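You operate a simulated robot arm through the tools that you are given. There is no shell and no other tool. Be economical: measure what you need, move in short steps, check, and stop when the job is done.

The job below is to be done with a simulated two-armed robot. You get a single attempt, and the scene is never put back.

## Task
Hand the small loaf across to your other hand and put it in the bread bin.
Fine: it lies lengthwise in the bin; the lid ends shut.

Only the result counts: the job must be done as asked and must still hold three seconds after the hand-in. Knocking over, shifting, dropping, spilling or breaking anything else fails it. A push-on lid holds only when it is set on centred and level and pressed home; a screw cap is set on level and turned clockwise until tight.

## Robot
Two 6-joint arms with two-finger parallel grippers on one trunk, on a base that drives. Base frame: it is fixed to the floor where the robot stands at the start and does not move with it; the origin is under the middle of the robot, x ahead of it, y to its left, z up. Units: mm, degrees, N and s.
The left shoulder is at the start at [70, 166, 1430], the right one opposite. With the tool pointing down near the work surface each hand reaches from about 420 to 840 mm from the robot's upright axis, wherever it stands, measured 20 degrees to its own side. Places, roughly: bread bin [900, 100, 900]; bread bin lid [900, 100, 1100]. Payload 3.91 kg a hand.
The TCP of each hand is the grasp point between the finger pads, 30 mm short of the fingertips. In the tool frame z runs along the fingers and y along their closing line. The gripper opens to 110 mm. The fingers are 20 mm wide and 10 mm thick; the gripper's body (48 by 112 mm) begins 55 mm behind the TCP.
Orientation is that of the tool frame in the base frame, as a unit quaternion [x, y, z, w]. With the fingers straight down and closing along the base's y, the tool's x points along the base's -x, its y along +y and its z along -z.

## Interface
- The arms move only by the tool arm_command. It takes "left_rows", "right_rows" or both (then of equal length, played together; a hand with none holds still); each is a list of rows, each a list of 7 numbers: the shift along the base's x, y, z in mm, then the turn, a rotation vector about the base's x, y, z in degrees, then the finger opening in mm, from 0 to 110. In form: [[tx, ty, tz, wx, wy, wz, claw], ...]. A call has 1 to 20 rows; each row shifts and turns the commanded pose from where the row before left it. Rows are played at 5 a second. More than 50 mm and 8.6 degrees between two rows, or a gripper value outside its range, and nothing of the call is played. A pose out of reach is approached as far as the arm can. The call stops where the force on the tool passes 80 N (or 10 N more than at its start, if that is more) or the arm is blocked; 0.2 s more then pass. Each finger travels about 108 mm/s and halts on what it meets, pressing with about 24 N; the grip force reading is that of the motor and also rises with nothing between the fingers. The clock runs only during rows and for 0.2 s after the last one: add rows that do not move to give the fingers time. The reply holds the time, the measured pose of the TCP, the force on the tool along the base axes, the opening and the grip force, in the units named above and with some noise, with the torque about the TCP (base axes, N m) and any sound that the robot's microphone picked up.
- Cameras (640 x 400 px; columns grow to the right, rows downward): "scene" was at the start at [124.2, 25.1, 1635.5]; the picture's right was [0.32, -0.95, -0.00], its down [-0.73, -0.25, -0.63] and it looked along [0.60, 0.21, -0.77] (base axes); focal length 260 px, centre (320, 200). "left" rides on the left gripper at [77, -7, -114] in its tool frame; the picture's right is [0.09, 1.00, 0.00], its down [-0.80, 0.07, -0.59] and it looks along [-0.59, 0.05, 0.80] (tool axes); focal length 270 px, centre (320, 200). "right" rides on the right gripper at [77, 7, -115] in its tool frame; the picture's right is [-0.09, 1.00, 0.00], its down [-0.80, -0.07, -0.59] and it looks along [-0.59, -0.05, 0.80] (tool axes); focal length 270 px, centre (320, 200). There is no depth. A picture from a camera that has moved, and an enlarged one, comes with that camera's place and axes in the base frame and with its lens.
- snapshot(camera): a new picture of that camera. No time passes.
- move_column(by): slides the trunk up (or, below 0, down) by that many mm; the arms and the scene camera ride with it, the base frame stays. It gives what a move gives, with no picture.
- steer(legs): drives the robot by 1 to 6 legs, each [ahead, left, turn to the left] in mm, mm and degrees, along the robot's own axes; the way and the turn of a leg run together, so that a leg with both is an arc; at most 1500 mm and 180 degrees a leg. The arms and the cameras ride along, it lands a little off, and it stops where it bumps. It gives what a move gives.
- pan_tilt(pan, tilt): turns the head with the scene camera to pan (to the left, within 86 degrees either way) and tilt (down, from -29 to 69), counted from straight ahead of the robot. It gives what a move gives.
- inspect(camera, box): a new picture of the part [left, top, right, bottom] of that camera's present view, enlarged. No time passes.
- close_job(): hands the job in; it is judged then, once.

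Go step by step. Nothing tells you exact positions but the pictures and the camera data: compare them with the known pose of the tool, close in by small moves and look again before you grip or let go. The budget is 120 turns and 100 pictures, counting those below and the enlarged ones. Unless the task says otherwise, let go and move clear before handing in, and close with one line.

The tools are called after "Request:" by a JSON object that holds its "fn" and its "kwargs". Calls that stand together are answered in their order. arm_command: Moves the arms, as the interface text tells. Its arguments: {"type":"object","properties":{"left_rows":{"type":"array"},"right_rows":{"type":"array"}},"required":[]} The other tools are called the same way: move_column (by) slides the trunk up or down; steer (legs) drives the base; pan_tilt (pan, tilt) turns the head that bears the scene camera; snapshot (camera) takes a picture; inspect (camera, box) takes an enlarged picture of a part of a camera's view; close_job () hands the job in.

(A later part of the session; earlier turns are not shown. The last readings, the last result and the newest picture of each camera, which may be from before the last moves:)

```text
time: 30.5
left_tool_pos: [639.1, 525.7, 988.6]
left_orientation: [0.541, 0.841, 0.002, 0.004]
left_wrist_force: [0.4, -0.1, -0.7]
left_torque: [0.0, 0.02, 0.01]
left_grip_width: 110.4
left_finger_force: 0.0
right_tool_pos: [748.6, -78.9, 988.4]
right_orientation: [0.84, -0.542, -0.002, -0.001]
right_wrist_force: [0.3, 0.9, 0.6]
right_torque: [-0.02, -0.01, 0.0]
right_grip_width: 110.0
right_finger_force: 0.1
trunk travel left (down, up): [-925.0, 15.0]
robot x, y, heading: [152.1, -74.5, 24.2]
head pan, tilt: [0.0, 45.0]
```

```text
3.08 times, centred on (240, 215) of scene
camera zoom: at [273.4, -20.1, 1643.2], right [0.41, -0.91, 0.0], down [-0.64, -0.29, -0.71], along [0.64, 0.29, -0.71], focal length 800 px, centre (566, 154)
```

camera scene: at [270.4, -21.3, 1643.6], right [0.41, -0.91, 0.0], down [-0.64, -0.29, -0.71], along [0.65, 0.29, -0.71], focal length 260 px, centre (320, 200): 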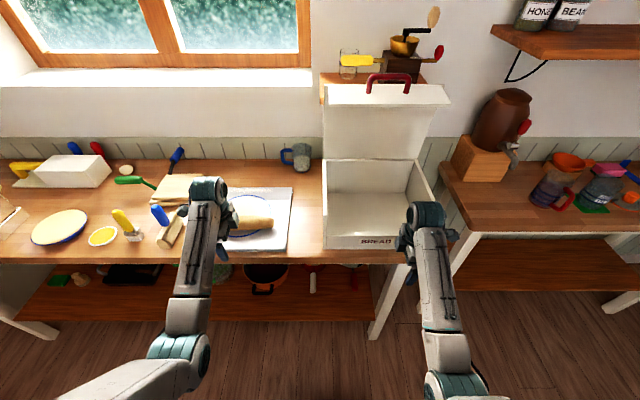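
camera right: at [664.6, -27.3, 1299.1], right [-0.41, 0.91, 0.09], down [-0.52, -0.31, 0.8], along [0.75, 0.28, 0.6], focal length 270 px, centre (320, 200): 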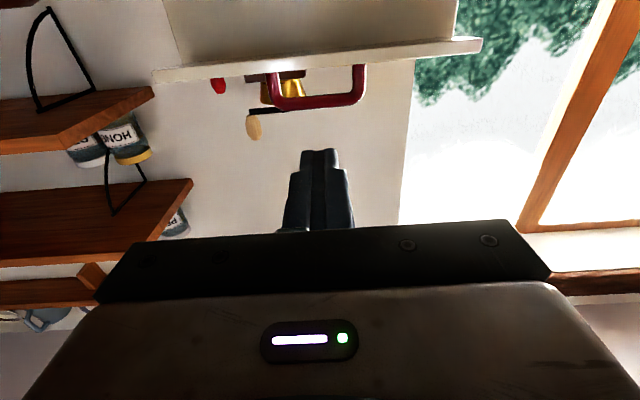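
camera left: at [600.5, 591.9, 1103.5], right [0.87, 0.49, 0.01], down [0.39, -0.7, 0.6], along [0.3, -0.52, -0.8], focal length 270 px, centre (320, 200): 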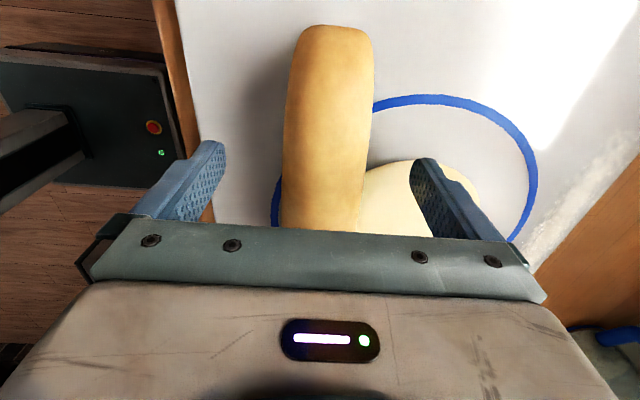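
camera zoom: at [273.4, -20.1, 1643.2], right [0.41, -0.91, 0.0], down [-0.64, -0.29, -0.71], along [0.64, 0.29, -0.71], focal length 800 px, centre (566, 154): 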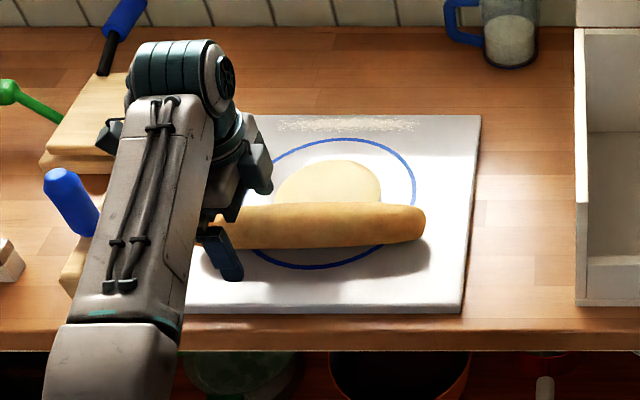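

The loaf is centred between the fingers. I'll lower 4 mm more and close on it.

Request:
{"fn": "arm_command", "kwargs": {"left_rows": [[0, 0, -4, 0, 0, 0, 110], [0, 0, 0, 0, 0, 0, 80], [0, 0, 0, 0, 0, 0, 55], [0, 0, 0, 0, 0, 0, 30], [0, 0, 0, 0, 0, 0, 20], [0, 0, 0, 0, 0, 0, 20], [0, 0, 0, 0, 0, 0, 20]]}}

Request:
{"fn": "snapshot", "kwargs": {"camera": "left"}}

```text
time: 32.1
left_tool_pos: [639.4, 525.3, 984.7]
left_orientation: [0.541, 0.841, 0.002, 0.003]
left_wrist_force: [0.2, 0.2, 0.5]
left_torque: [-0.06, 0.0, 0.13]
left_grip_width: 49.3
left_finger_force: 23.6
right_tool_pos: [749.1, -78.3, 987.8]
right_orientation: [0.84, -0.542, -0.002, -0.002]
right_wrist_force: [0.2, -0.9, 0.4]
right_torque: [-0.04, 0.03, -0.02]
right_grip_width: 109.9
right_finger_force: 0.0
trunk travel left (down, up): [-925.0, 15.0]
robot x, y, heading: [149.8, -77.0, 24.3]
head pan, tilt: [0.0, 45.0]
```

```text
61 pictures are left
camera left: at [600.6, 592.0, 1099.4], right [0.87, 0.49, 0.01], down [0.39, -0.7, 0.6], along [0.3, -0.52, -0.8], focal length 270 px, centre (320, 200)
```

left: 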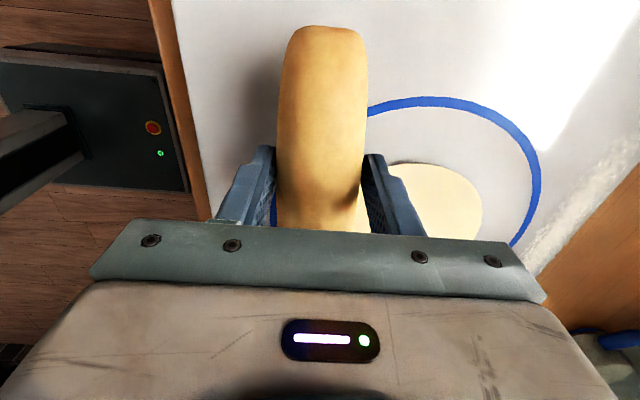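

Gripped at 49 mm. I'll lift 60 mm and check that the loaf hangs level.

Request:
{"fn": "arm_command", "kwargs": {"left_rows": [[0, 0, 8, 0, 0, 0, 20], [0, 0, 12, 0, 0, 0, 20], [0, 0, 20, 0, 0, 0, 20], [0, 0, 20, 0, 0, 0, 20], [0, 0, 0, 0, 0, 0, 20]]}}

Request:
{"fn": "snapshot", "kwargs": {"camera": "scene"}}

Request:
{"fn": "inspect", "kwargs": {"camera": "scene", "box": [150, 150, 330, 280]}}

```text
time: 33.3
left_tool_pos: [639.7, 527.0, 1045.5]
left_orientation: [0.541, 0.841, 0.002, 0.003]
left_wrist_force: [0.3, -0.6, -1.1]
left_torque: [-0.01, 0.03, -0.03]
left_grip_width: 20.3
left_finger_force: 0.0
right_tool_pos: [749.2, -79.4, 989.0]
right_orientation: [0.84, -0.543, -0.002, -0.002]
right_wrist_force: [-0.7, -0.7, 0.3]
right_torque: [-0.02, 0.02, 0.01]
right_grip_width: 110.1
right_finger_force: 0.1
trunk travel left (down, up): [-925.0, 15.0]
robot x, y, heading: [152.5, -75.6, 24.3]
head pan, tilt: [0.0, 45.0]
```

```text
60 pictures are left
camera scene: at [273.4, -20.0, 1643.2], right [0.41, -0.91, 0.0], down [-0.64, -0.29, -0.71], along [0.64, 0.29, -0.71], focal length 260 px, centre (320, 200)
```

scene: 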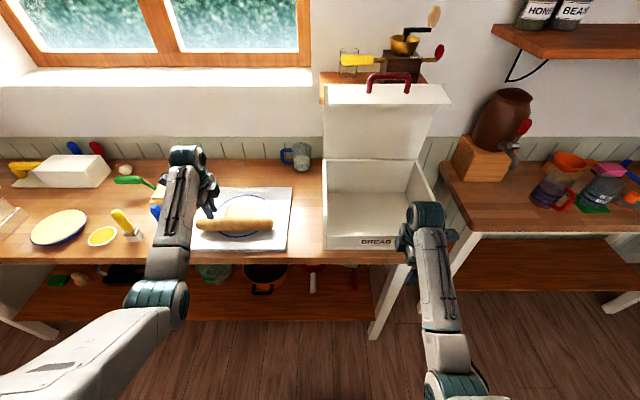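

```text
3.08 times, centred on (240, 215) of scene
camera zoom: at [273.4, -20.0, 1643.2], right [0.41, -0.91, 0.0], down [-0.64, -0.29, -0.71], along [0.64, 0.29, -0.71], focal length 800 px, centre (566, 154)
```

zoom: 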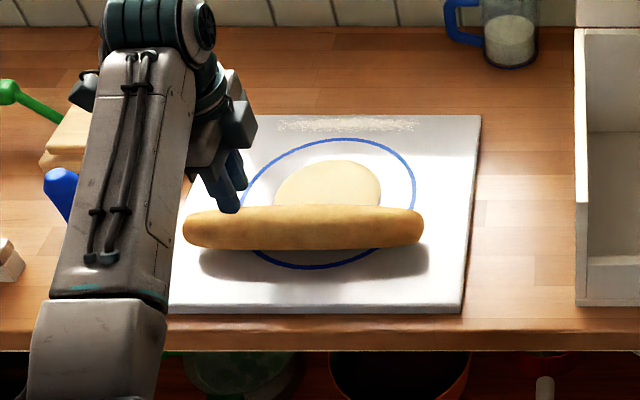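

The loaf slipped out and is still on the board, because I gripped above its mid-height. I'll reopen, move nearer its middle and take a lower grip.

Request:
{"fn": "arm_command", "kwargs": {"left_rows": [[0, 0, 5, 0, 0, 0, 70], [0.6, -7.5, 0, 0, 0, 0, 110], [0.6, -7.4, 0, 0, 0, 0, 110], [0, 0, -20, 0, 0, 0, 110], [0, 0, -20, 0, 0, 0, 110], [0, 0, -15, 0, 0, 0, 110], [0, 0, -8, 0, 0, 0, 110], [0, 0, -6, 0, 0, 0, 110], [0, 0, 0, 0, 0, 0, 110]]}}

Request:
{"fn": "snapshot", "kwargs": {"camera": "left"}}

Request:
{"fn": "inspect", "kwargs": {"camera": "scene", "box": [180, 180, 300, 270]}}

```text
time: 35.3
left_tool_pos: [640.0, 511.0, 982.3]
left_orientation: [0.541, 0.841, 0.002, 0.003]
left_wrist_force: [-0.7, 0.4, 0.3]
left_torque: [-0.01, -0.01, 0.0]
left_grip_width: 110.0
left_finger_force: 0.1
right_tool_pos: [748.7, -79.6, 988.5]
right_orientation: [0.84, -0.543, -0.001, -0.002]
right_wrist_force: [-1.1, 1.0, 0.6]
right_torque: [0.03, -0.02, 0.01]
right_grip_width: 109.7
right_finger_force: 0.1
trunk travel left (down, up): [-925.0, 15.0]
robot x, y, heading: [151.4, -74.2, 24.2]
head pan, tilt: [0.0, 45.0]
```

```text
58 pictures are left
camera left: at [601.2, 577.2, 1095.5], right [0.87, 0.49, 0.01], down [0.39, -0.7, 0.6], along [0.3, -0.52, -0.8], focal length 270 px, centre (320, 200)
```

left: 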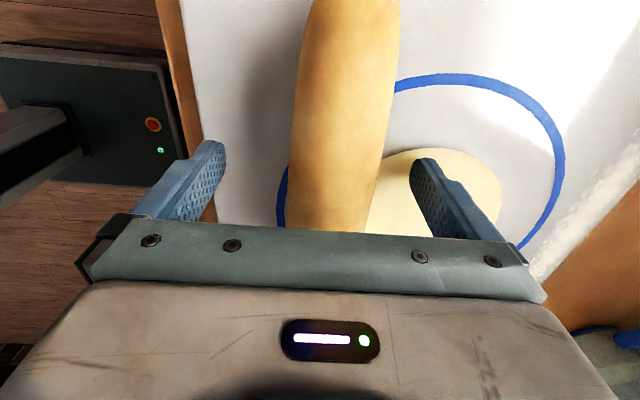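

```text
4.44 times, centred on (240, 225) of scene
camera zoom: at [273.4, -20.1, 1643.2], right [0.41, -0.91, 0.0], down [-0.64, -0.29, -0.71], along [0.64, 0.29, -0.71], focal length 1156 px, centre (676, 89)
```

zoom: 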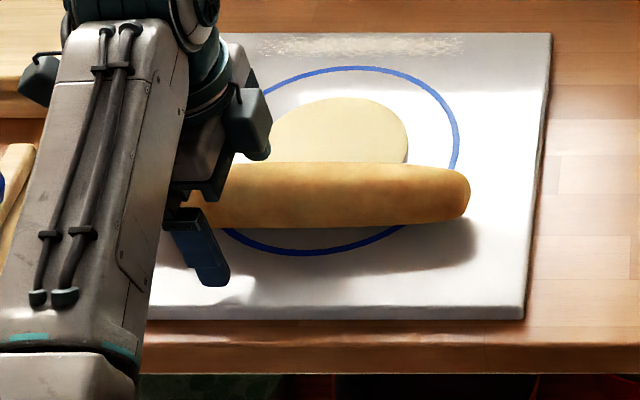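

I'll creep down in small steps to feel for the board.

Request:
{"fn": "arm_command", "kwargs": {"left_rows": [[0, 0, -2, 0, 0, 0, 110], [0, 0, -2, 0, 0, 0, 110], [0, 0, -2, 0, 0, 0, 110], [0, 0, 0, 0, 0, 0, 110]]}}

```text
time: 36.3
left_tool_pos: [641.5, 512.0, 975.0]
left_orientation: [0.54, 0.842, 0.003, 0.002]
left_wrist_force: [-0.5, 0.3, -0.4]
left_torque: [-0.01, -0.03, 0.03]
left_grip_width: 110.0
left_finger_force: 0.0
right_tool_pos: [748.8, -79.7, 989.0]
right_orientation: [0.84, -0.543, -0.001, -0.002]
right_wrist_force: [0.3, -0.3, -0.8]
right_torque: [0.03, -0.02, 0.0]
right_grip_width: 109.8
right_finger_force: 0.1
trunk travel left (down, up): [-925.0, 15.0]
robot x, y, heading: [154.3, -71.2, 24.5]
head pan, tilt: [0.0, 45.0]
```

There's no contact yet at z 975. I'll go down 3 mm more, then close and add time.

Request:
{"fn": "arm_command", "kwargs": {"left_rows": [[0, 0, -1.5, 0, 0, 0, 110], [0, 0, -1.5, 0, 0, 0, 110], [0, 0, 0, 0, 0, 0, 80], [0, 0, 0, 0, 0, 0, 55], [0, 0, 0, 0, 0, 0, 30], [0, 0, 0, 0, 0, 0, 10], [0, 0, 0, 0, 0, 0, 5], [0, 0, 0, 0, 0, 0, 5]]}}

Request:
{"fn": "arm_command", "kwargs": {"left_rows": [[0, 0, 3, 0, 0, 0, 5], [0, 0, 5, 0, 0, 0, 5], [0, 0, 5, 0, 0, 0, 5], [0, 0, 0, 0, 0, 0, 5]]}}

Request:
{"fn": "inspect", "kwargs": {"camera": "scene", "box": [180, 180, 300, 270]}}

```text
time: 38.1
left_tool_pos: [640.6, 510.7, 972.1]
left_orientation: [0.541, 0.841, 0.002, 0.003]
left_wrist_force: [-0.4, -0.2, 0.0]
left_torque: [-0.02, 0.03, 0.11]
left_grip_width: 49.6
left_finger_force: 23.9
right_tool_pos: [749.7, -79.1, 988.8]
right_orientation: [0.84, -0.543, -0.001, -0.001]
right_wrist_force: [1.0, -0.1, -0.1]
right_torque: [0.01, 0.01, 0.03]
right_grip_width: 109.9
right_finger_force: 0.0
trunk travel left (down, up): [-925.0, 15.0]
robot x, y, heading: [149.6, -72.5, 24.2]
head pan, tilt: [0.0, 45.0]
```

```text
time: 39.1
left_tool_pos: [641.4, 512.5, 984.8]
left_orientation: [0.541, 0.841, 0.003, 0.004]
left_wrist_force: [-0.2, -1.0, -2.1]
left_torque: [0.08, 0.04, 0.01]
left_grip_width: 49.3
left_finger_force: 24.1
right_tool_pos: [749.7, -79.2, 989.0]
right_orientation: [0.84, -0.542, -0.001, -0.002]
right_wrist_force: [0.1, -0.8, -0.8]
right_torque: [-0.02, 0.04, -0.01]
right_grip_width: 110.1
right_finger_force: 0.0
trunk travel left (down, up): [-925.0, 15.0]
robot x, y, heading: [153.2, -73.2, 24.4]
head pan, tilt: [0.0, 45.0]
```

```text
4.44 times, centred on (240, 225) of scene
camera zoom: at [273.8, -19.5, 1643.2], right [0.41, -0.91, 0.0], down [-0.64, -0.29, -0.71], along [0.64, 0.29, -0.71], focal length 1156 px, centre (676, 89)
```

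zoom: 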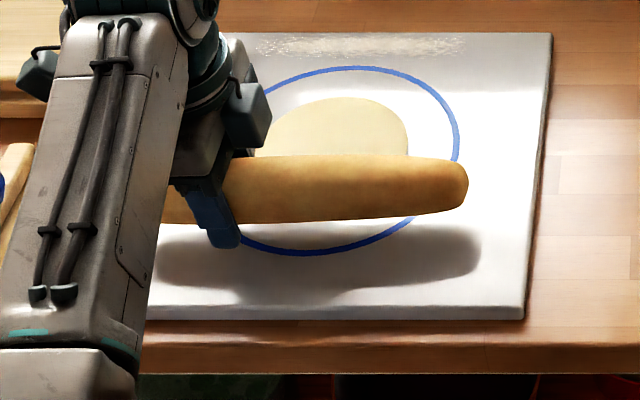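

The loaf is held this time, with the weight carried and the grip steady. I'll lift to about z 1045, then back the robot away 220 mm so the handover happens in free space.

Request:
{"fn": "arm_command", "kwargs": {"left_rows": [[0, 0, 10, 0, 0, 0, 5], [0, 0, 15, 0, 0, 0, 5], [0, 0, 18, 0, 0, 0, 5], [0, 0, 17, 0, 0, 0, 5], [0, 0, 0, 0, 0, 0, 5]]}}

Request:
{"fn": "snapshot", "kwargs": {"camera": "scene"}}

```text
time: 40.3
left_tool_pos: [640.5, 510.7, 1046.0]
left_orientation: [0.541, 0.841, 0.002, 0.002]
left_wrist_force: [0.1, 0.3, -1.7]
left_torque: [0.1, 0.01, 0.02]
left_grip_width: 49.3
left_finger_force: 24.2
right_tool_pos: [749.4, -80.3, 988.7]
right_orientation: [0.84, -0.542, -0.002, -0.002]
right_wrist_force: [0.9, -0.6, -0.3]
right_torque: [0.02, -0.01, -0.01]
right_grip_width: 110.2
right_finger_force: 0.1
trunk travel left (down, up): [-925.0, 15.0]
robot x, y, heading: [152.9, -76.4, 24.2]
head pan, tilt: [0.0, 45.0]
```

```text
55 pictures are left
camera scene: at [273.8, -19.6, 1643.2], right [0.41, -0.91, 0.0], down [-0.64, -0.29, -0.71], along [0.64, 0.29, -0.71], focal length 260 px, centre (320, 200)
```

scene: 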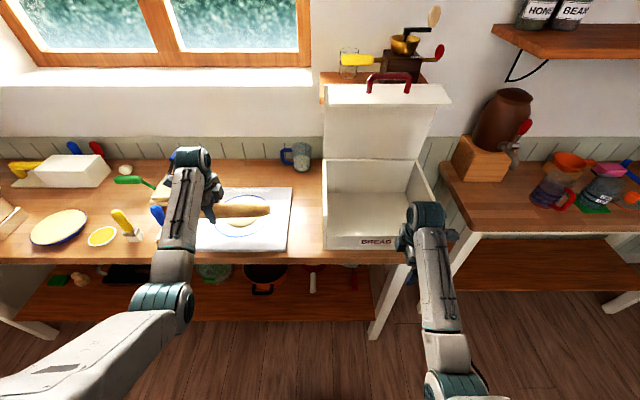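

The loaf is clear of the board, so I'll back up now.

Request:
{"fn": "steer", "kwargs": {"legs": [[-230, 0, 0]]}}

Request:
{"fn": "snapshot", "kwargs": {"camera": "scene"}}

```text
time: 42.1
left_tool_pos: [432.1, 417.0, 1042.6]
left_orientation: [0.541, 0.841, 0.002, 0.001]
left_wrist_force: [0.9, -0.8, -1.5]
left_torque: [0.09, 0.07, -0.01]
left_grip_width: 48.9
left_finger_force: 23.2
right_tool_pos: [540.0, -173.6, 987.5]
right_orientation: [0.84, -0.543, -0.003, -0.001]
right_wrist_force: [0.4, 0.0, 0.2]
right_torque: [-0.04, 0.03, 0.05]
right_grip_width: 110.1
right_finger_force: 0.1
trunk travel left (down, up): [-925.0, 15.0]
robot x, y, heading: [-61.6, -171.1, 24.3]
head pan, tilt: [0.0, 45.0]
```

```text
54 pictures are left
camera scene: at [66.1, -113.3, 1642.8], right [0.41, -0.91, 0.0], down [-0.65, -0.29, -0.71], along [0.64, 0.29, -0.71], focal length 260 px, centre (320, 200)
```

scene: 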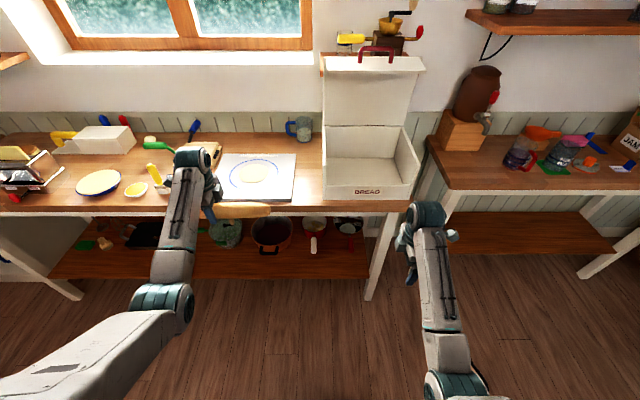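

In free space now. I'll bring the left hand with the loaf toward the middle, and the right hand beside the loaf's right end at the same height.

Request:
{"fn": "arm_command", "kwargs": {"left_rows": [[13.4, -22.7, -1.2, 0, 0, 0, 5], [13.4, -22.7, -1.2, 0, 0, 0, 5], [13.4, -22.7, -1.2, 0, 0, 0, 5], [13.4, -22.7, -1.2, 0, 0, 0, 5], [13.4, -22.7, -1.2, 0, 0, 0, 5], [13.4, -22.7, -1.2, 0, 0, 0, 5], [13.4, -22.7, -1.2, 0, 0, 0, 5], [13.4, -22.7, -1.2, 0, 0, 0, 5], [13.4, -22.7, -1.2, 0, 0, 0, 5], [13.4, -22.7, -1.2, 0, 0, 0, 5], [0, 0, 0, 0, 0, 0, 5]], "right_rows": [[12.5, 14.4, 4.2, 0, 0, 0, 110], [12.5, 14.4, 4.2, 0, 0, 0, 110], [12.5, 14.4, 4.2, 0, 0, 0, 110], [12.5, 14.4, 4.2, 0, 0, 0, 110], [12.5, 14.4, 4.2, 0, 0, 0, 110], [12.5, 14.4, 4.2, 0, 0, 0, 110], [12.5, 14.4, 4.2, 0, 0, 0, 110], [12.5, 14.4, 4.2, 0, 0, 0, 110], [12.5, 14.4, 4.2, 0, 0, 0, 110], [12.5, 14.4, 4.2, 0, 0, 0, 110], [0, 0, 0, 0, 0, 0, 110]]}}

Request:
{"fn": "snapshot", "kwargs": {"camera": "scene"}}

Request:
{"fn": "snapshot", "kwargs": {"camera": "right"}}

Request:
{"fn": "inspect", "kwargs": {"camera": "scene", "box": [250, 130, 450, 270]}}

```text
time: 44.5
left_tool_pos: [563.8, 188.7, 1033.2]
left_orientation: [0.54, 0.842, 0.002, 0.002]
left_wrist_force: [0.9, 1.5, -2.1]
left_torque: [0.13, 0.06, -0.01]
left_grip_width: 48.6
left_finger_force: 24.1
right_tool_pos: [663.2, -29.3, 1031.5]
right_orientation: [0.84, -0.543, -0.002, -0.002]
right_wrist_force: [-1.2, 0.0, -0.5]
right_torque: [0.04, 0.01, -0.01]
right_grip_width: 110.0
right_finger_force: 0.0
trunk travel left (down, up): [-925.0, 15.0]
robot x, y, heading: [-59.9, -167.1, 24.4]
head pan, tilt: [0.0, 45.0]
```

```text
53 pictures are left
camera scene: at [62.7, -114.9, 1643.2], right [0.41, -0.91, 0.0], down [-0.64, -0.29, -0.71], along [0.64, 0.29, -0.71], focal length 260 px, centre (320, 200)
```

scene: 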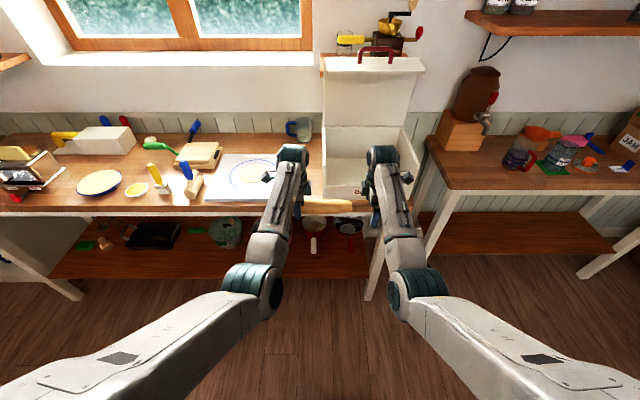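

```text
52 pictures are left
camera right: at [689.2, -102.7, 1144.8], right [-0.94, -0.33, 0.0], down [-0.26, 0.76, 0.6], along [-0.2, 0.56, -0.8], focal length 270 px, centre (320, 200)
```

right: 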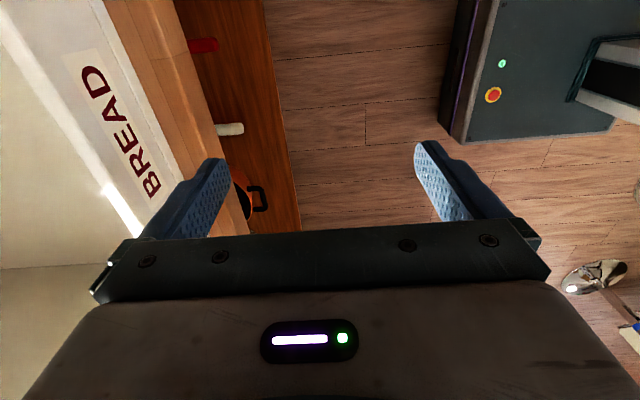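

```text
2.86 times, centred on (350, 200) of scene
camera zoom: at [62.7, -114.9, 1643.2], right [0.41, -0.91, 0.0], down [-0.64, -0.29, -0.71], along [0.64, 0.29, -0.71], focal length 743 px, centre (234, 200)
```

zoom: 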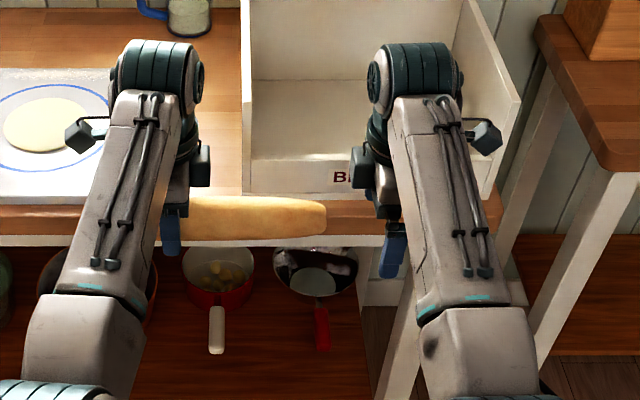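

The loaf is level at N≈593, with its right end at E≈235. The gripper housings allow about 106 mm between hands, so I'll slide the right hand left over the loaf end to that spacing.

Request:
{"fn": "arm_command", "kwargs": {"right_rows": [[-6.9, 15.2, 0, 0, 0, 0, 110], [-6.9, 15.2, 0, 0, 0, 0, 110], [-6.9, 15.2, 0, 0, 0, 0, 110], [-6.9, 15.2, 0, 0, 0, 0, 110], [-6.9, 15.2, 0, 0, 0, 0, 110], [-6.9, 15.2, 0, 0, 0, 0, 110], [0, 0, 0, 0, 0, 0, 110]]}}

Request:
{"fn": "snapshot", "kwargs": {"camera": "right"}}

Request:
{"fn": "inspect", "kwargs": {"camera": "scene", "box": [250, 130, 450, 270]}}

```text
time: 46.1
left_tool_pos: [564.1, 189.8, 1033.3]
left_orientation: [0.541, 0.841, 0.002, 0.002]
left_wrist_force: [0.2, -0.9, -1.4]
left_torque: [0.09, 0.04, 0.01]
left_grip_width: 48.6
left_finger_force: 23.6
right_tool_pos: [622.6, 60.0, 1029.6]
right_orientation: [0.84, -0.542, -0.001, -0.002]
right_wrist_force: [0.4, 0.8, 0.6]
right_torque: [0.01, -0.01, 0.0]
right_grip_width: 110.0
right_finger_force: 0.0
trunk travel left (down, up): [-925.0, 15.0]
robot x, y, heading: [-61.8, -170.4, 24.4]
head pan, tilt: [0.0, 45.0]
```

```text
50 pictures are left
camera right: at [647.8, -12.5, 1144.7], right [-0.94, -0.33, 0.0], down [-0.26, 0.76, 0.6], along [-0.2, 0.57, -0.8], focal length 270 px, centre (320, 200)
```

right: 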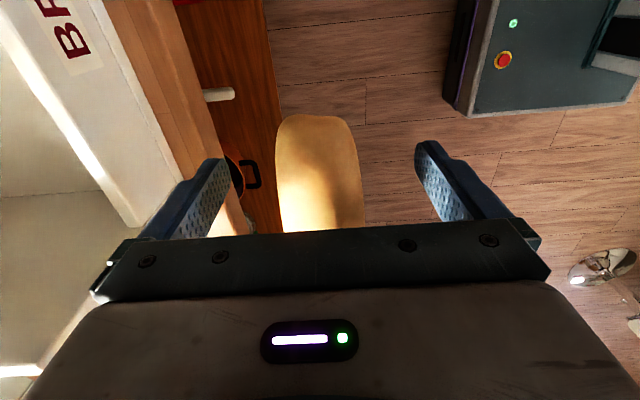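

```text
2.86 times, centred on (350, 200) of scene
camera zoom: at [63.1, -115.4, 1643.2], right [0.41, -0.91, 0.0], down [-0.64, -0.29, -0.71], along [0.64, 0.29, -0.71], focal length 743 px, centre (234, 200)
```

zoom: 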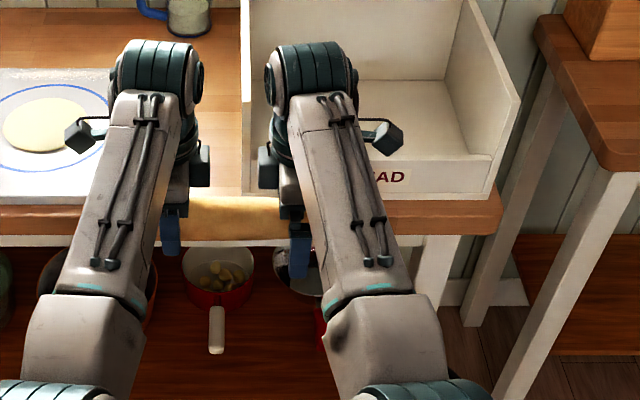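

Everything is aligned as predicted, with a 50 mm gap between housings. I'll close the last 36 mm and then grip.

Request:
{"fn": "arm_command", "kwargs": {"right_rows": [[-4.9, 10.9, 1, 0, 0, 0, 110], [-4.9, 10.9, 1, 0, 0, 0, 110], [-4.9, 10.9, 1, 0, 0, 0, 110], [0, 0, 0, 0, 0, 0, 110]]}}

Request:
{"fn": "inspect", "kwargs": {"camera": "scene", "box": [250, 130, 450, 270]}}

```text
time: 47.1
left_tool_pos: [563.8, 189.2, 1034.8]
left_orientation: [0.541, 0.841, 0.003, 0.003]
left_wrist_force: [0.5, 0.4, -2.0]
left_torque: [0.08, 0.07, -0.01]
left_grip_width: 48.6
left_finger_force: 23.5
right_tool_pos: [607.7, 94.2, 1034.5]
right_orientation: [0.84, -0.543, -0.001, -0.001]
right_wrist_force: [-0.1, 0.1, 1.1]
right_torque: [0.01, -0.03, 0.02]
right_grip_width: 110.0
right_finger_force: 0.1
trunk travel left (down, up): [-925.0, 15.0]
robot x, y, heading: [-61.4, -167.6, 24.2]
head pan, tilt: [0.0, 45.0]
```

```text
2.86 times, centred on (350, 200) of scene
camera zoom: at [62.8, -115.1, 1643.2], right [0.41, -0.91, 0.0], down [-0.64, -0.29, -0.71], along [0.64, 0.29, -0.71], focal length 743 px, centre (234, 200)
```

zoom: 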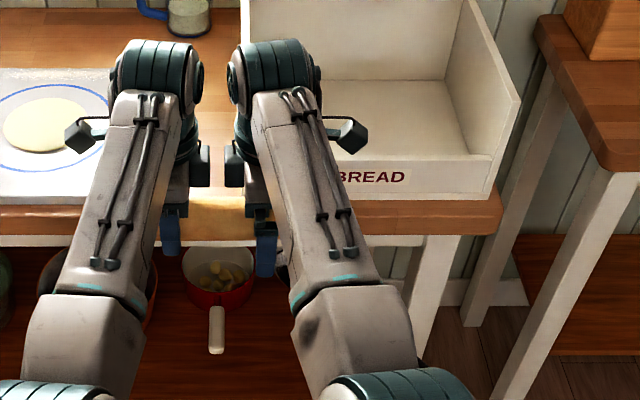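

Gap is safe. Closing the right hand on the loaf.

Request:
{"fn": "arm_command", "kwargs": {"right_rows": [[0, 0, 0, 0, 0, 0, 80], [0, 0, 0, 0, 0, 0, 60], [0, 0, 0, 0, 0, 0, 40], [0, 0, 0, 0, 0, 0, 20], [0, 0, 0, 0, 0, 0, 5], [0, 0, 0, 0, 0, 0, 5], [0, 0, 0, 0, 0, 0, 5]]}}

Request:
{"fn": "snapshot", "kwargs": {"camera": "right"}}

```text
time: 48.7
left_tool_pos: [563.7, 190.0, 1033.0]
left_orientation: [0.541, 0.841, 0.001, 0.002]
left_wrist_force: [-2.6, -0.6, -1.8]
left_torque: [0.04, 0.06, -0.58]
left_grip_width: 48.8
left_finger_force: 24.3
right_tool_pos: [607.5, 93.3, 1034.1]
right_orientation: [0.841, -0.542, -0.002, -0.002]
right_wrist_force: [2.2, 0.0, 0.3]
right_torque: [0.0, -0.03, 0.39]
right_grip_width: 48.5
right_finger_force: 23.9
trunk travel left (down, up): [-925.0, 15.0]
robot x, y, heading: [-56.6, -165.5, 24.3]
head pan, tilt: [0.0, 45.0]
```

```text
47 pictures are left
camera right: at [632.9, 20.2, 1147.4], right [-0.94, -0.33, 0.0], down [-0.26, 0.76, 0.6], along [-0.2, 0.57, -0.8], focal length 270 px, centre (320, 200)
```

right: 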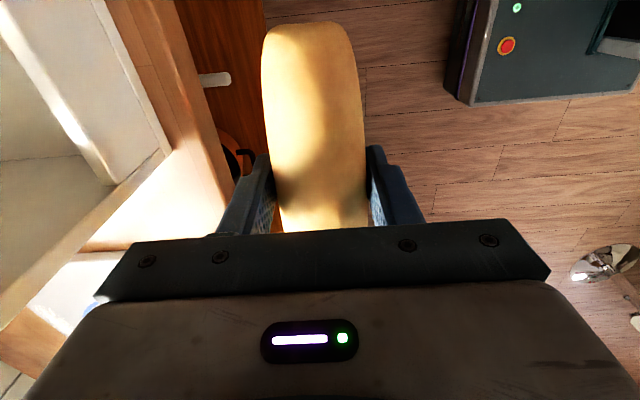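

The right hand holds the loaf. I'll release the left and slide it away along the loaf to the left.

Request:
{"fn": "arm_command", "kwargs": {"left_rows": [[0, 0, 0, 0, 0, 0, 60], [0, 0, 0, 0, 0, 0, 90], [0, 0, 0, 0, 0, 0, 110], [0, 0, 0, 0, 0, 0, 110], [-8.2, 18.2, 0, 0, 0, 0, 110], [-12, 27, 0, 0, 0, 0, 110], [-12, 27, 0, 0, 0, 0, 110], [-12, 27, 0, 0, 0, 0, 110], [-12, 27, 0, 0, 0, 0, 110], [-12, 27, 0, 0, 0, 0, 110], [-12, 27, 0, 0, 0, 0, 110], [0, 0, 0, 0, 0, 0, 110]]}}

Request:
{"fn": "snapshot", "kwargs": {"camera": "scene"}}

Request:
{"fn": "inspect", "kwargs": {"camera": "scene", "box": [210, 130, 410, 270]}}

```text
time: 51.3
left_tool_pos: [484.0, 368.9, 1032.5]
left_orientation: [0.541, 0.841, 0.003, 0.002]
left_wrist_force: [-0.5, -0.1, 0.3]
left_torque: [0.03, 0.01, 0.03]
left_grip_width: 109.8
left_finger_force: 0.1
right_tool_pos: [607.1, 93.8, 1034.3]
right_orientation: [0.84, -0.542, -0.002, -0.002]
right_wrist_force: [0.5, -0.1, 0.6]
right_torque: [-0.09, -0.06, 0.01]
right_grip_width: 48.5
right_finger_force: 23.6
trunk travel left (down, up): [-925.0, 15.0]
robot x, y, heading: [-60.8, -166.2, 24.3]
head pan, tilt: [0.0, 45.0]
```

```text
46 pictures are left
camera scene: at [63.2, -115.5, 1643.2], right [0.41, -0.91, 0.0], down [-0.64, -0.29, -0.71], along [0.64, 0.29, -0.71], focal length 260 px, centre (320, 200)
```

scene: 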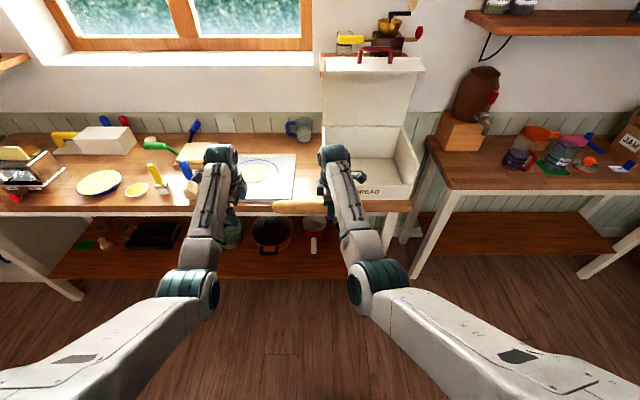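

```text
2.86 times, centred on (310, 200) of scene
camera zoom: at [63.2, -115.5, 1643.2], right [0.41, -0.91, 0.0], down [-0.64, -0.29, -0.71], along [0.64, 0.29, -0.71], focal length 743 px, centre (349, 200)
```

zoom: 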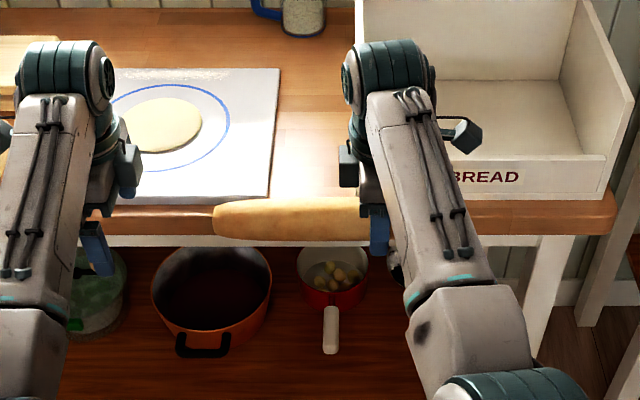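

Handover succeeded. Now I'll bring the right hand to the bin's lateral position (E≈361) at z≈1066, pull the left back a little, then drive forward.

Request:
{"fn": "arm_command", "kwargs": {"right_rows": [[11, -22, 3.9, 0, 0, 0, 5], [11, -22, 3.9, 0, 0, 0, 5], [11, -22, 3.9, 0, 0, 0, 5], [11, -22, 3.9, 0, 0, 0, 5], [11, -22, 3.9, 0, 0, 0, 5], [11, -22, 3.9, 0, 0, 0, 5], [11, -22, 3.9, 0, 0, 0, 5], [11, -22, 3.9, 0, 0, 0, 5], [0, 0, 0, 0, 0, 0, 5]], "left_rows": [[-9.1, -4.1, 0, 0, 0, 0, 110], [-9.1, -4.1, 0, 0, 0, 0, 110], [-9.1, -4.1, 0, 0, 0, 0, 110], [-9.1, -4.1, 0, 0, 0, 0, 110], [-9.1, -4.1, 0, 0, 0, 0, 110], [-9.1, -4.1, 0, 0, 0, 0, 110], [-9.1, -4.1, 0, 0, 0, 0, 110], [-9.1, -4.1, 0, 0, 0, 0, 110], [0, 0, 0, 0, 0, 0, 110]]}}

Request:
{"fn": "snapshot", "kwargs": {"camera": "scene"}}

Request:
{"fn": "inspect", "kwargs": {"camera": "scene", "box": [280, 110, 460, 240]}}

```text
time: 53.3
left_tool_pos: [411.3, 337.2, 1032.6]
left_orientation: [0.54, 0.842, 0.003, 0.003]
left_wrist_force: [1.0, -0.1, 1.0]
left_torque: [0.01, -0.01, 0.0]
left_grip_width: 110.0
left_finger_force: 0.2
right_tool_pos: [695.2, -82.3, 1065.6]
right_orientation: [0.84, -0.543, -0.001, -0.002]
right_wrist_force: [0.3, -0.6, -0.9]
right_torque: [-0.12, -0.05, 0.03]
right_grip_width: 48.4
right_finger_force: 24.2
trunk travel left (down, up): [-925.0, 15.0]
robot x, y, heading: [-58.3, -168.3, 24.5]
head pan, tilt: [0.0, 45.0]
```

```text
44 pictures are left
camera scene: at [62.8, -114.5, 1643.2], right [0.41, -0.91, 0.0], down [-0.64, -0.29, -0.71], along [0.64, 0.29, -0.71], focal length 260 px, centre (320, 200)
```

scene: 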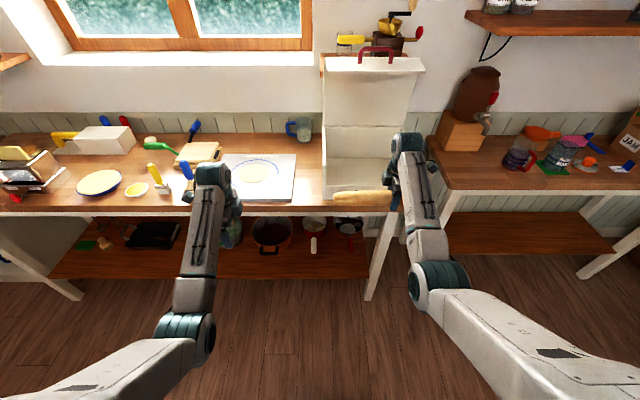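

```text
3.08 times, centred on (370, 175) of scene
camera zoom: at [62.8, -114.5, 1643.2], right [0.41, -0.91, 0.0], down [-0.64, -0.29, -0.71], along [0.64, 0.29, -0.71], focal length 800 px, centre (166, 277)
```

zoom: 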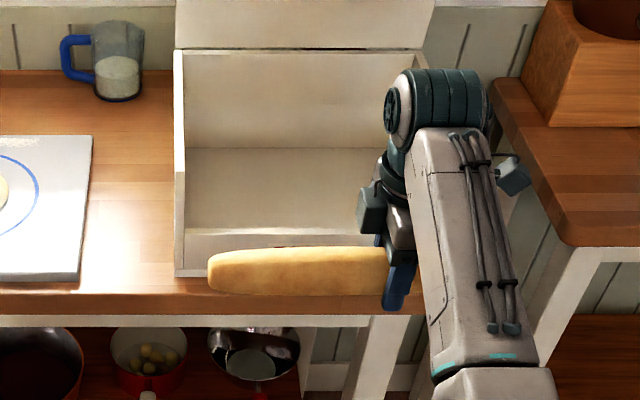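

Loaf spans E≈174–432 between the bin's inner walls (152–465), with its bottom above the front wall. I'll drive forward 235 mm.

Request:
{"fn": "steer", "kwargs": {"legs": [[150, 0, 0]]}}

Request:
{"fn": "inspect", "kwargs": {"camera": "scene", "box": [300, 110, 480, 240]}}

```text
time: 54.6
left_tool_pos: [544.3, 395.3, 1035.0]
left_orientation: [0.541, 0.841, 0.004, 0.003]
left_wrist_force: [-0.1, 0.6, -0.1]
left_torque: [0.02, -0.04, -0.04]
left_grip_width: 110.2
left_finger_force: 0.0
right_tool_pos: [828.3, -22.2, 1067.1]
right_orientation: [0.84, -0.543, -0.002, -0.003]
right_wrist_force: [-0.1, -0.2, -1.3]
right_torque: [-0.08, -0.07, -0.02]
right_grip_width: 48.6
right_finger_force: 24.2
trunk travel left (down, up): [-925.0, 15.0]
robot x, y, heading: [78.0, -109.5, 24.4]
head pan, tilt: [0.0, 45.0]
```

```text
3.08 times, centred on (390, 175) of scene
camera zoom: at [194.8, -55.4, 1643.6], right [0.41, -0.91, 0.0], down [-0.64, -0.29, -0.71], along [0.65, 0.29, -0.71], focal length 800 px, centre (105, 277)
```

zoom: 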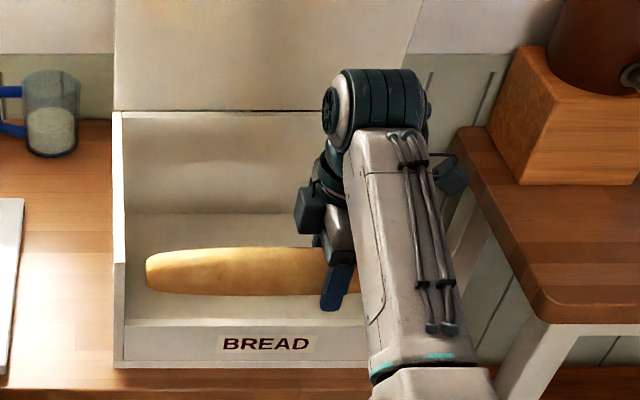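

Entry is clean. I'll drive 95 mm more.

Request:
{"fn": "steer", "kwargs": {"legs": [[95, 0, 0]]}}

Request:
{"fn": "inspect", "kwargs": {"camera": "scene", "box": [300, 130, 480, 260]}}

Request:
{"fn": "snapshot", "kwargs": {"camera": "right"}}

```text
time: 55.8
left_tool_pos: [627.8, 433.6, 1036.3]
left_orientation: [0.541, 0.841, 0.005, 0.004]
left_wrist_force: [-0.6, -0.4, -0.6]
left_torque: [-0.03, -0.02, 0.0]
left_grip_width: 110.0
left_finger_force: 0.1
right_tool_pos: [912.9, 15.2, 1069.2]
right_orientation: [0.84, -0.543, 0.0, -0.005]
right_wrist_force: [-0.3, 0.2, -1.3]
right_torque: [-0.07, -0.08, 0.0]
right_grip_width: 48.4
right_finger_force: 23.7
trunk travel left (down, up): [-925.0, 15.0]
robot x, y, heading: [164.9, -72.7, 24.5]
head pan, tilt: [0.0, 45.0]
```

```text
3.08 times, centred on (390, 195) of scene
camera zoom: at [276.2, -18.8, 1644.0], right [0.41, -0.91, 0.0], down [-0.64, -0.29, -0.71], along [0.65, 0.29, -0.7], focal length 800 px, centre (105, 215)
```

zoom: 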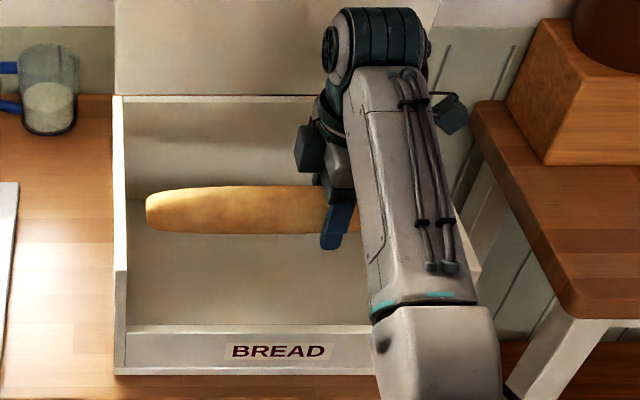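

```text
40 pictures are left
camera right: at [936.8, -59.3, 1183.2], right [-0.94, -0.33, -0.01], down [-0.27, 0.76, 0.6], along [-0.19, 0.57, -0.8], focal length 270 px, centre (320, 200)
```

right: 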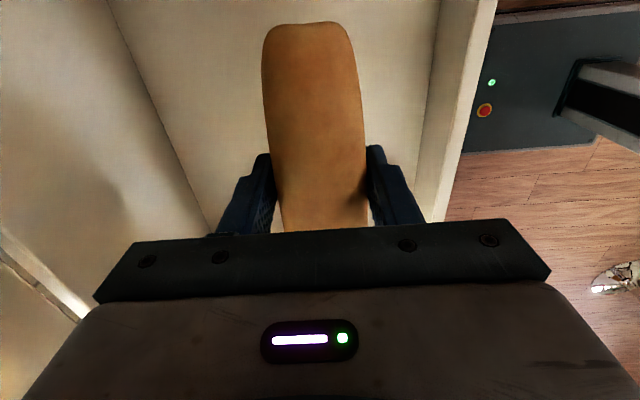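

Centred in the bin at N≈838. I'll shift 13 mm left for camera clearance and lower partway.

Request:
{"fn": "arm_command", "kwargs": {"right_rows": [[-2.7, 5.9, -5, 0, 0, 0, 5], [-2.6, 5.9, -10, 0, 0, 0, 5], [1.8, 0.8, -15, 0, 0, 0, 5], [1.8, 0.8, -15, 0, 0, 0, 5], [0, 0, -10, 0, 0, 0, 5], [0, 0, 0, 0, 0, 0, 5]]}}

Request:
{"fn": "inspect", "kwargs": {"camera": "scene", "box": [300, 130, 480, 260]}}

```text
time: 57.2
left_tool_pos: [633.0, 436.4, 1033.0]
left_orientation: [0.54, 0.841, 0.001, 0.003]
left_wrist_force: [-0.1, 0.4, 0.2]
left_torque: [-0.01, 0.04, -0.02]
left_grip_width: 109.9
left_finger_force: 0.0
right_tool_pos: [914.2, 29.5, 1010.6]
right_orientation: [0.84, -0.542, -0.002, -0.002]
right_wrist_force: [0.7, -0.2, -2.3]
right_torque: [-0.11, -0.06, -0.03]
right_grip_width: 48.6
right_finger_force: 24.3
trunk travel left (down, up): [-925.0, 15.0]
robot x, y, heading: [160.9, -69.3, 24.1]
head pan, tilt: [0.0, 45.0]
```

```text
3.08 times, centred on (390, 195) of scene
camera zoom: at [284.2, -15.2, 1643.1], right [0.41, -0.91, 0.0], down [-0.65, -0.29, -0.71], along [0.64, 0.29, -0.71], focal length 800 px, centre (105, 215)
```

zoom: 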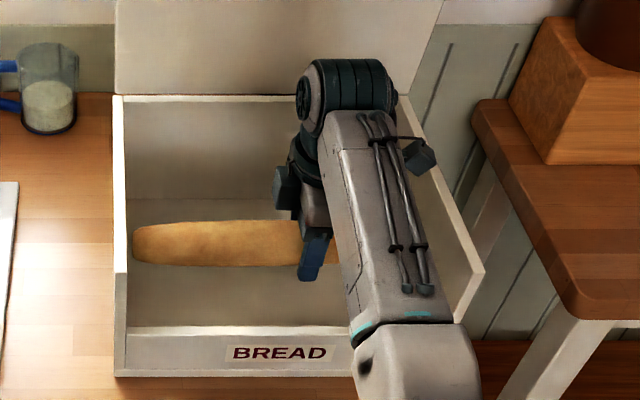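

Both margins look like about 8–11 mm. I'll lower gently toward the bin floor.

Request:
{"fn": "arm_command", "kwargs": {"right_rows": [[0, 0, -8, 0, 0, 0, 5], [0, 0, -8, 0, 0, 0, 5], [0, 0, -6, 0, 0, 0, 5], [0, 0, -4, 0, 0, 0, 5], [0, 0, -2, 0, 0, 0, 5], [0, 0, 0, 0, 0, 0, 5]]}}

Request:
{"fn": "inspect", "kwargs": {"camera": "scene", "box": [300, 130, 480, 260]}}

Request:
{"fn": "snapshot", "kwargs": {"camera": "right"}}

```text
time: 58.6
left_tool_pos: [632.0, 435.8, 1032.9]
left_orientation: [0.541, 0.841, 0.002, 0.003]
left_wrist_force: [-0.4, 0.7, -0.4]
left_torque: [0.04, 0.0, 0.0]
left_grip_width: 110.0
left_finger_force: 0.1
right_tool_pos: [914.1, 29.4, 982.8]
right_orientation: [0.84, -0.542, -0.002, -0.003]
right_wrist_force: [0.3, -0.4, -1.4]
right_torque: [-0.1, -0.07, -0.03]
right_grip_width: 48.5
right_finger_force: 23.4
trunk travel left (down, up): [-925.0, 15.0]
robot x, y, heading: [160.7, -66.5, 24.5]
head pan, tilt: [0.0, 45.0]
```

```text
3.08 times, centred on (390, 195) of scene
camera zoom: at [283.8, -15.4, 1643.2], right [0.41, -0.91, 0.0], down [-0.64, -0.29, -0.71], along [0.64, 0.29, -0.71], focal length 800 px, centre (105, 215)
```

zoom: 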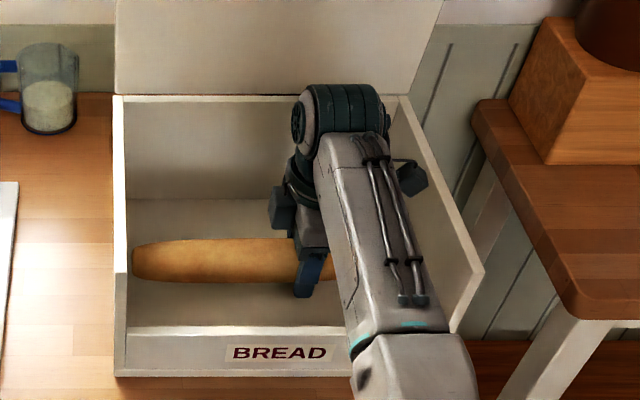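

```text
37 pictures are left
camera right: at [940.2, -43.7, 1096.3], right [-0.94, -0.33, 0.0], down [-0.26, 0.76, 0.6], along [-0.2, 0.57, -0.8], focal length 270 px, centre (320, 200)
```

right: 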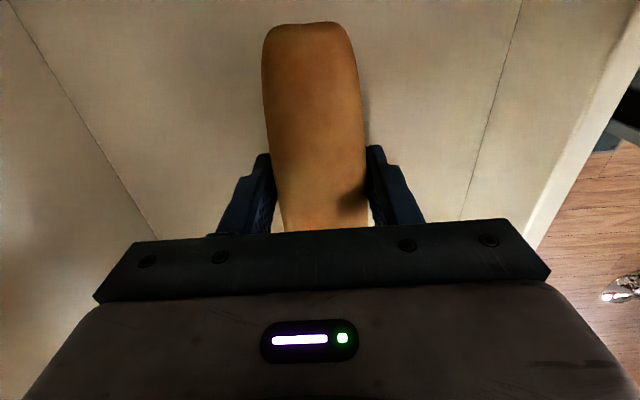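

Not touching yet. I'll creep down further, watching the force.

Request:
{"fn": "arm_command", "kwargs": {"right_rows": [[0, 0, -2, 0, 0, 0, 5], [0, 0, -2, 0, 0, 0, 5], [0, 0, 0, 0, 0, 0, 5]]}}

Request:
{"fn": "arm_command", "kwargs": {"right_rows": [[0, 0, -2, 0, 0, 0, 5], [0, 0, -1, 0, 0, 0, 5], [0, 0, 0, 0, 0, 0, 5]]}}

```text
time: 59.4
left_tool_pos: [632.9, 436.4, 1033.7]
left_orientation: [0.541, 0.841, 0.002, 0.002]
left_wrist_force: [0.8, 0.3, -0.3]
left_torque: [0.0, -0.02, 0.04]
left_grip_width: 110.0
left_finger_force: 0.1
right_tool_pos: [914.7, 28.9, 978.0]
right_orientation: [0.84, -0.543, -0.002, -0.002]
right_wrist_force: [-0.3, -0.3, -3.0]
right_torque: [-0.11, -0.02, 0.0]
right_grip_width: 48.5
right_finger_force: 23.6
trunk travel left (down, up): [-925.0, 15.0]
robot x, y, heading: [164.2, -69.0, 24.2]
head pan, tilt: [0.0, 45.0]
```

```text
time: 60.2
left_tool_pos: [632.3, 436.0, 1032.4]
left_orientation: [0.541, 0.841, 0.002, 0.003]
left_wrist_force: [-0.3, 1.1, -0.2]
left_torque: [0.01, -0.02, 0.03]
left_grip_width: 110.0
left_finger_force: 0.0
right_tool_pos: [913.9, 29.4, 975.1]
right_orientation: [0.84, -0.542, -0.002, -0.002]
right_wrist_force: [-0.8, 0.4, -2.2]
right_torque: [-0.1, -0.04, -0.01]
right_grip_width: 48.4
right_finger_force: 23.6
trunk travel left (down, up): [-925.0, 15.0]
robot x, y, heading: [162.5, -66.7, 24.3]
head pan, tilt: [0.0, 45.0]
```

Request:
{"fn": "arm_command", "kwargs": {"right_rows": [[0, 0, -1.5, 0, 0, 0, 5], [0, 0, -1.5, 0, 0, 0, 5], [0, 0, 0, 0, 0, 0, 5]]}}

Request:
{"fn": "inspect", "kwargs": {"camera": "scene", "box": [310, 180, 410, 260]}}

```text
time: 61.0
left_tool_pos: [632.8, 435.9, 1032.3]
left_orientation: [0.54, 0.841, 0.002, 0.003]
left_wrist_force: [-0.3, -0.7, -0.1]
left_torque: [0.0, -0.01, 0.01]
left_grip_width: 110.0
left_finger_force: 0.0
right_tool_pos: [914.4, 29.8, 972.4]
right_orientation: [0.84, -0.542, -0.002, -0.003]
right_wrist_force: [-0.8, 0.3, -2.1]
right_torque: [-0.12, -0.08, -0.01]
right_grip_width: 48.4
right_finger_force: 23.7
trunk travel left (down, up): [-925.0, 15.0]
robot x, y, heading: [164.5, -70.2, 24.3]
head pan, tilt: [0.0, 45.0]
```

```text
5.00 times, centred on (360, 220) of scene
camera zoom: at [283.7, -15.4, 1643.2], right [0.41, -0.91, 0.0], down [-0.64, -0.29, -0.71], along [0.64, 0.29, -0.71], focal length 1300 px, centre (120, 100)
```

zoom: 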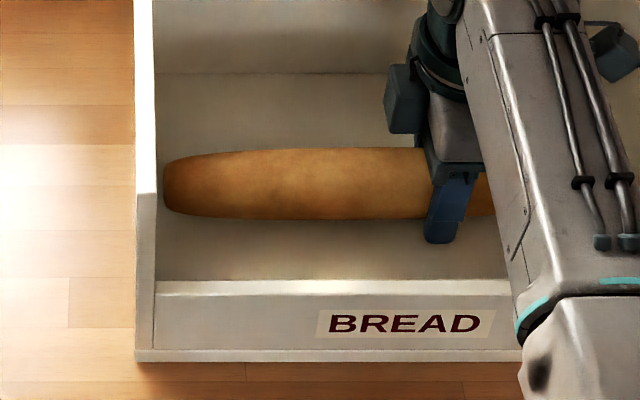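

Request:
{"fn": "arm_command", "kwargs": {"right_rows": [[0, 0, -1.5, 0, 0, 0, 5], [0, 0, -1.5, 0, 0, 0, 5], [0, 0, 0, 0, 0, 0, 5]]}}

```text
time: 61.8
left_tool_pos: [630.7, 436.9, 1032.6]
left_orientation: [0.541, 0.841, 0.003, 0.003]
left_wrist_force: [0.3, 0.0, -0.4]
left_torque: [-0.03, -0.02, 0.01]
left_grip_width: 110.0
left_finger_force: 0.0
right_tool_pos: [914.6, 30.2, 969.6]
right_orientation: [0.84, -0.543, -0.002, -0.003]
right_wrist_force: [0.1, -0.2, 1.7]
right_torque: [0.35, 0.25, 0.07]
right_grip_width: 48.5
right_finger_force: 23.8
trunk travel left (down, up): [-925.0, 15.0]
robot x, y, heading: [162.1, -68.2, 24.3]
head pan, tilt: [0.0, 45.0]
```

The loaf has touched the floor. I'll release it and rise straight up.

Request:
{"fn": "arm_command", "kwargs": {"right_rows": [[0, 0, 0, 0, 0, 0, 55], [0, 0, 0, 0, 0, 0, 65], [0, 0, 0, 0, 0, 0, 80], [0, 0, 0, 0, 0, 0, 80], [0, 0, 10, 0, 0, 0, 80], [0, 0, 20, 0, 0, 0, 80], [0, 0, 20, 0, 0, 0, 80], [0, 0, 20, 0, 0, 0, 80], [0, 0, 20, 0, 0, 0, 80], [0, 0, 8, 0, 0, 0, 80], [0, 0, 0, 0, 0, 0, 80]]}}

Request:
{"fn": "inspect", "kwargs": {"camera": "scene", "box": [300, 110, 480, 260]}}

Request:
{"fn": "snapshot", "kwargs": {"camera": "right"}}

```text
time: 64.2
left_tool_pos: [632.1, 435.3, 1033.5]
left_orientation: [0.541, 0.841, 0.002, 0.003]
left_wrist_force: [-0.4, -0.5, 0.3]
left_torque: [0.0, -0.03, 0.02]
left_grip_width: 110.2
left_finger_force: 0.1
right_tool_pos: [914.4, 29.1, 1066.7]
right_orientation: [0.84, -0.543, -0.002, -0.002]
right_wrist_force: [0.0, 0.3, 0.0]
right_torque: [-0.01, -0.02, -0.05]
right_grip_width: 79.8
right_finger_force: 0.0
trunk travel left (down, up): [-925.0, 15.0]
robot x, y, heading: [162.4, -72.6, 24.0]
head pan, tilt: [0.0, 45.0]
```

```text
2.67 times, centred on (390, 185) of scene
camera zoom: at [283.4, -15.5, 1643.2], right [0.41, -0.91, 0.0], down [-0.64, -0.29, -0.71], along [0.64, 0.29, -0.71], focal length 693 px, centre (133, 240)
```

zoom: 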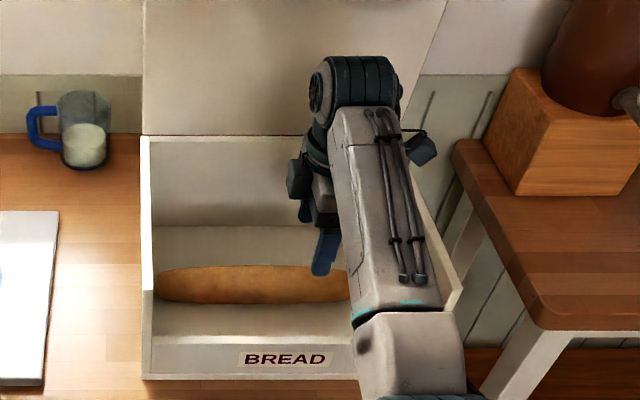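

```text
34 pictures are left
camera right: at [940.3, -43.9, 1181.2], right [-0.94, -0.33, 0.0], down [-0.26, 0.76, 0.6], along [-0.2, 0.57, -0.8], focal length 270 px, centre (320, 200)
```

right: 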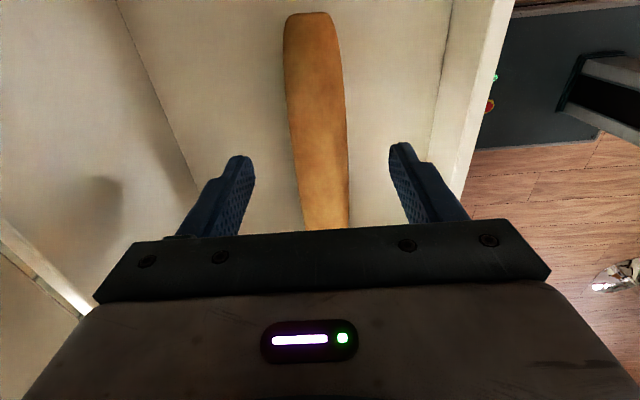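

The loaf lies lengthwise in the bin. I'll back the robot out 240 mm before reorienting the right hand for the lid.

Request:
{"fn": "steer", "kwargs": {"legs": [[-240, 0, 0]]}}

Request:
{"fn": "inspect", "kwargs": {"camera": "scene", "box": [300, 20, 460, 220]}}

```text
time: 66.0
left_tool_pos: [413.5, 338.6, 1031.2]
left_orientation: [0.54, 0.841, 0.001, 0.002]
left_wrist_force: [1.0, 1.2, 0.3]
left_torque: [0.0, -0.03, 0.04]
left_grip_width: 110.0
left_finger_force: 0.0
right_tool_pos: [697.8, -66.6, 1065.9]
right_orientation: [0.84, -0.542, -0.003, -0.001]
right_wrist_force: [-0.1, -0.8, -1.2]
right_torque: [-0.01, 0.03, -0.01]
right_grip_width: 79.9
right_finger_force: 0.0
trunk travel left (down, up): [-925.0, 15.0]
robot x, y, heading: [-59.2, -169.9, 24.6]
head pan, tilt: [0.0, 45.0]
```

```text
2.00 times, centred on (380, 120) of scene
camera zoom: at [67.3, -113.0, 1642.8], right [0.41, -0.91, 0.0], down [-0.65, -0.29, -0.71], along [0.64, 0.29, -0.71], focal length 520 px, centre (200, 360)
```

zoom: 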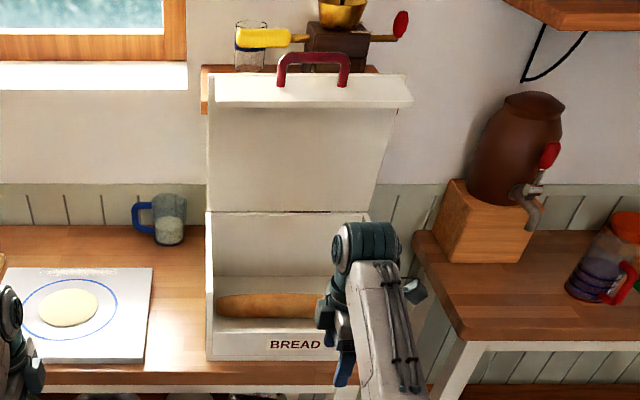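

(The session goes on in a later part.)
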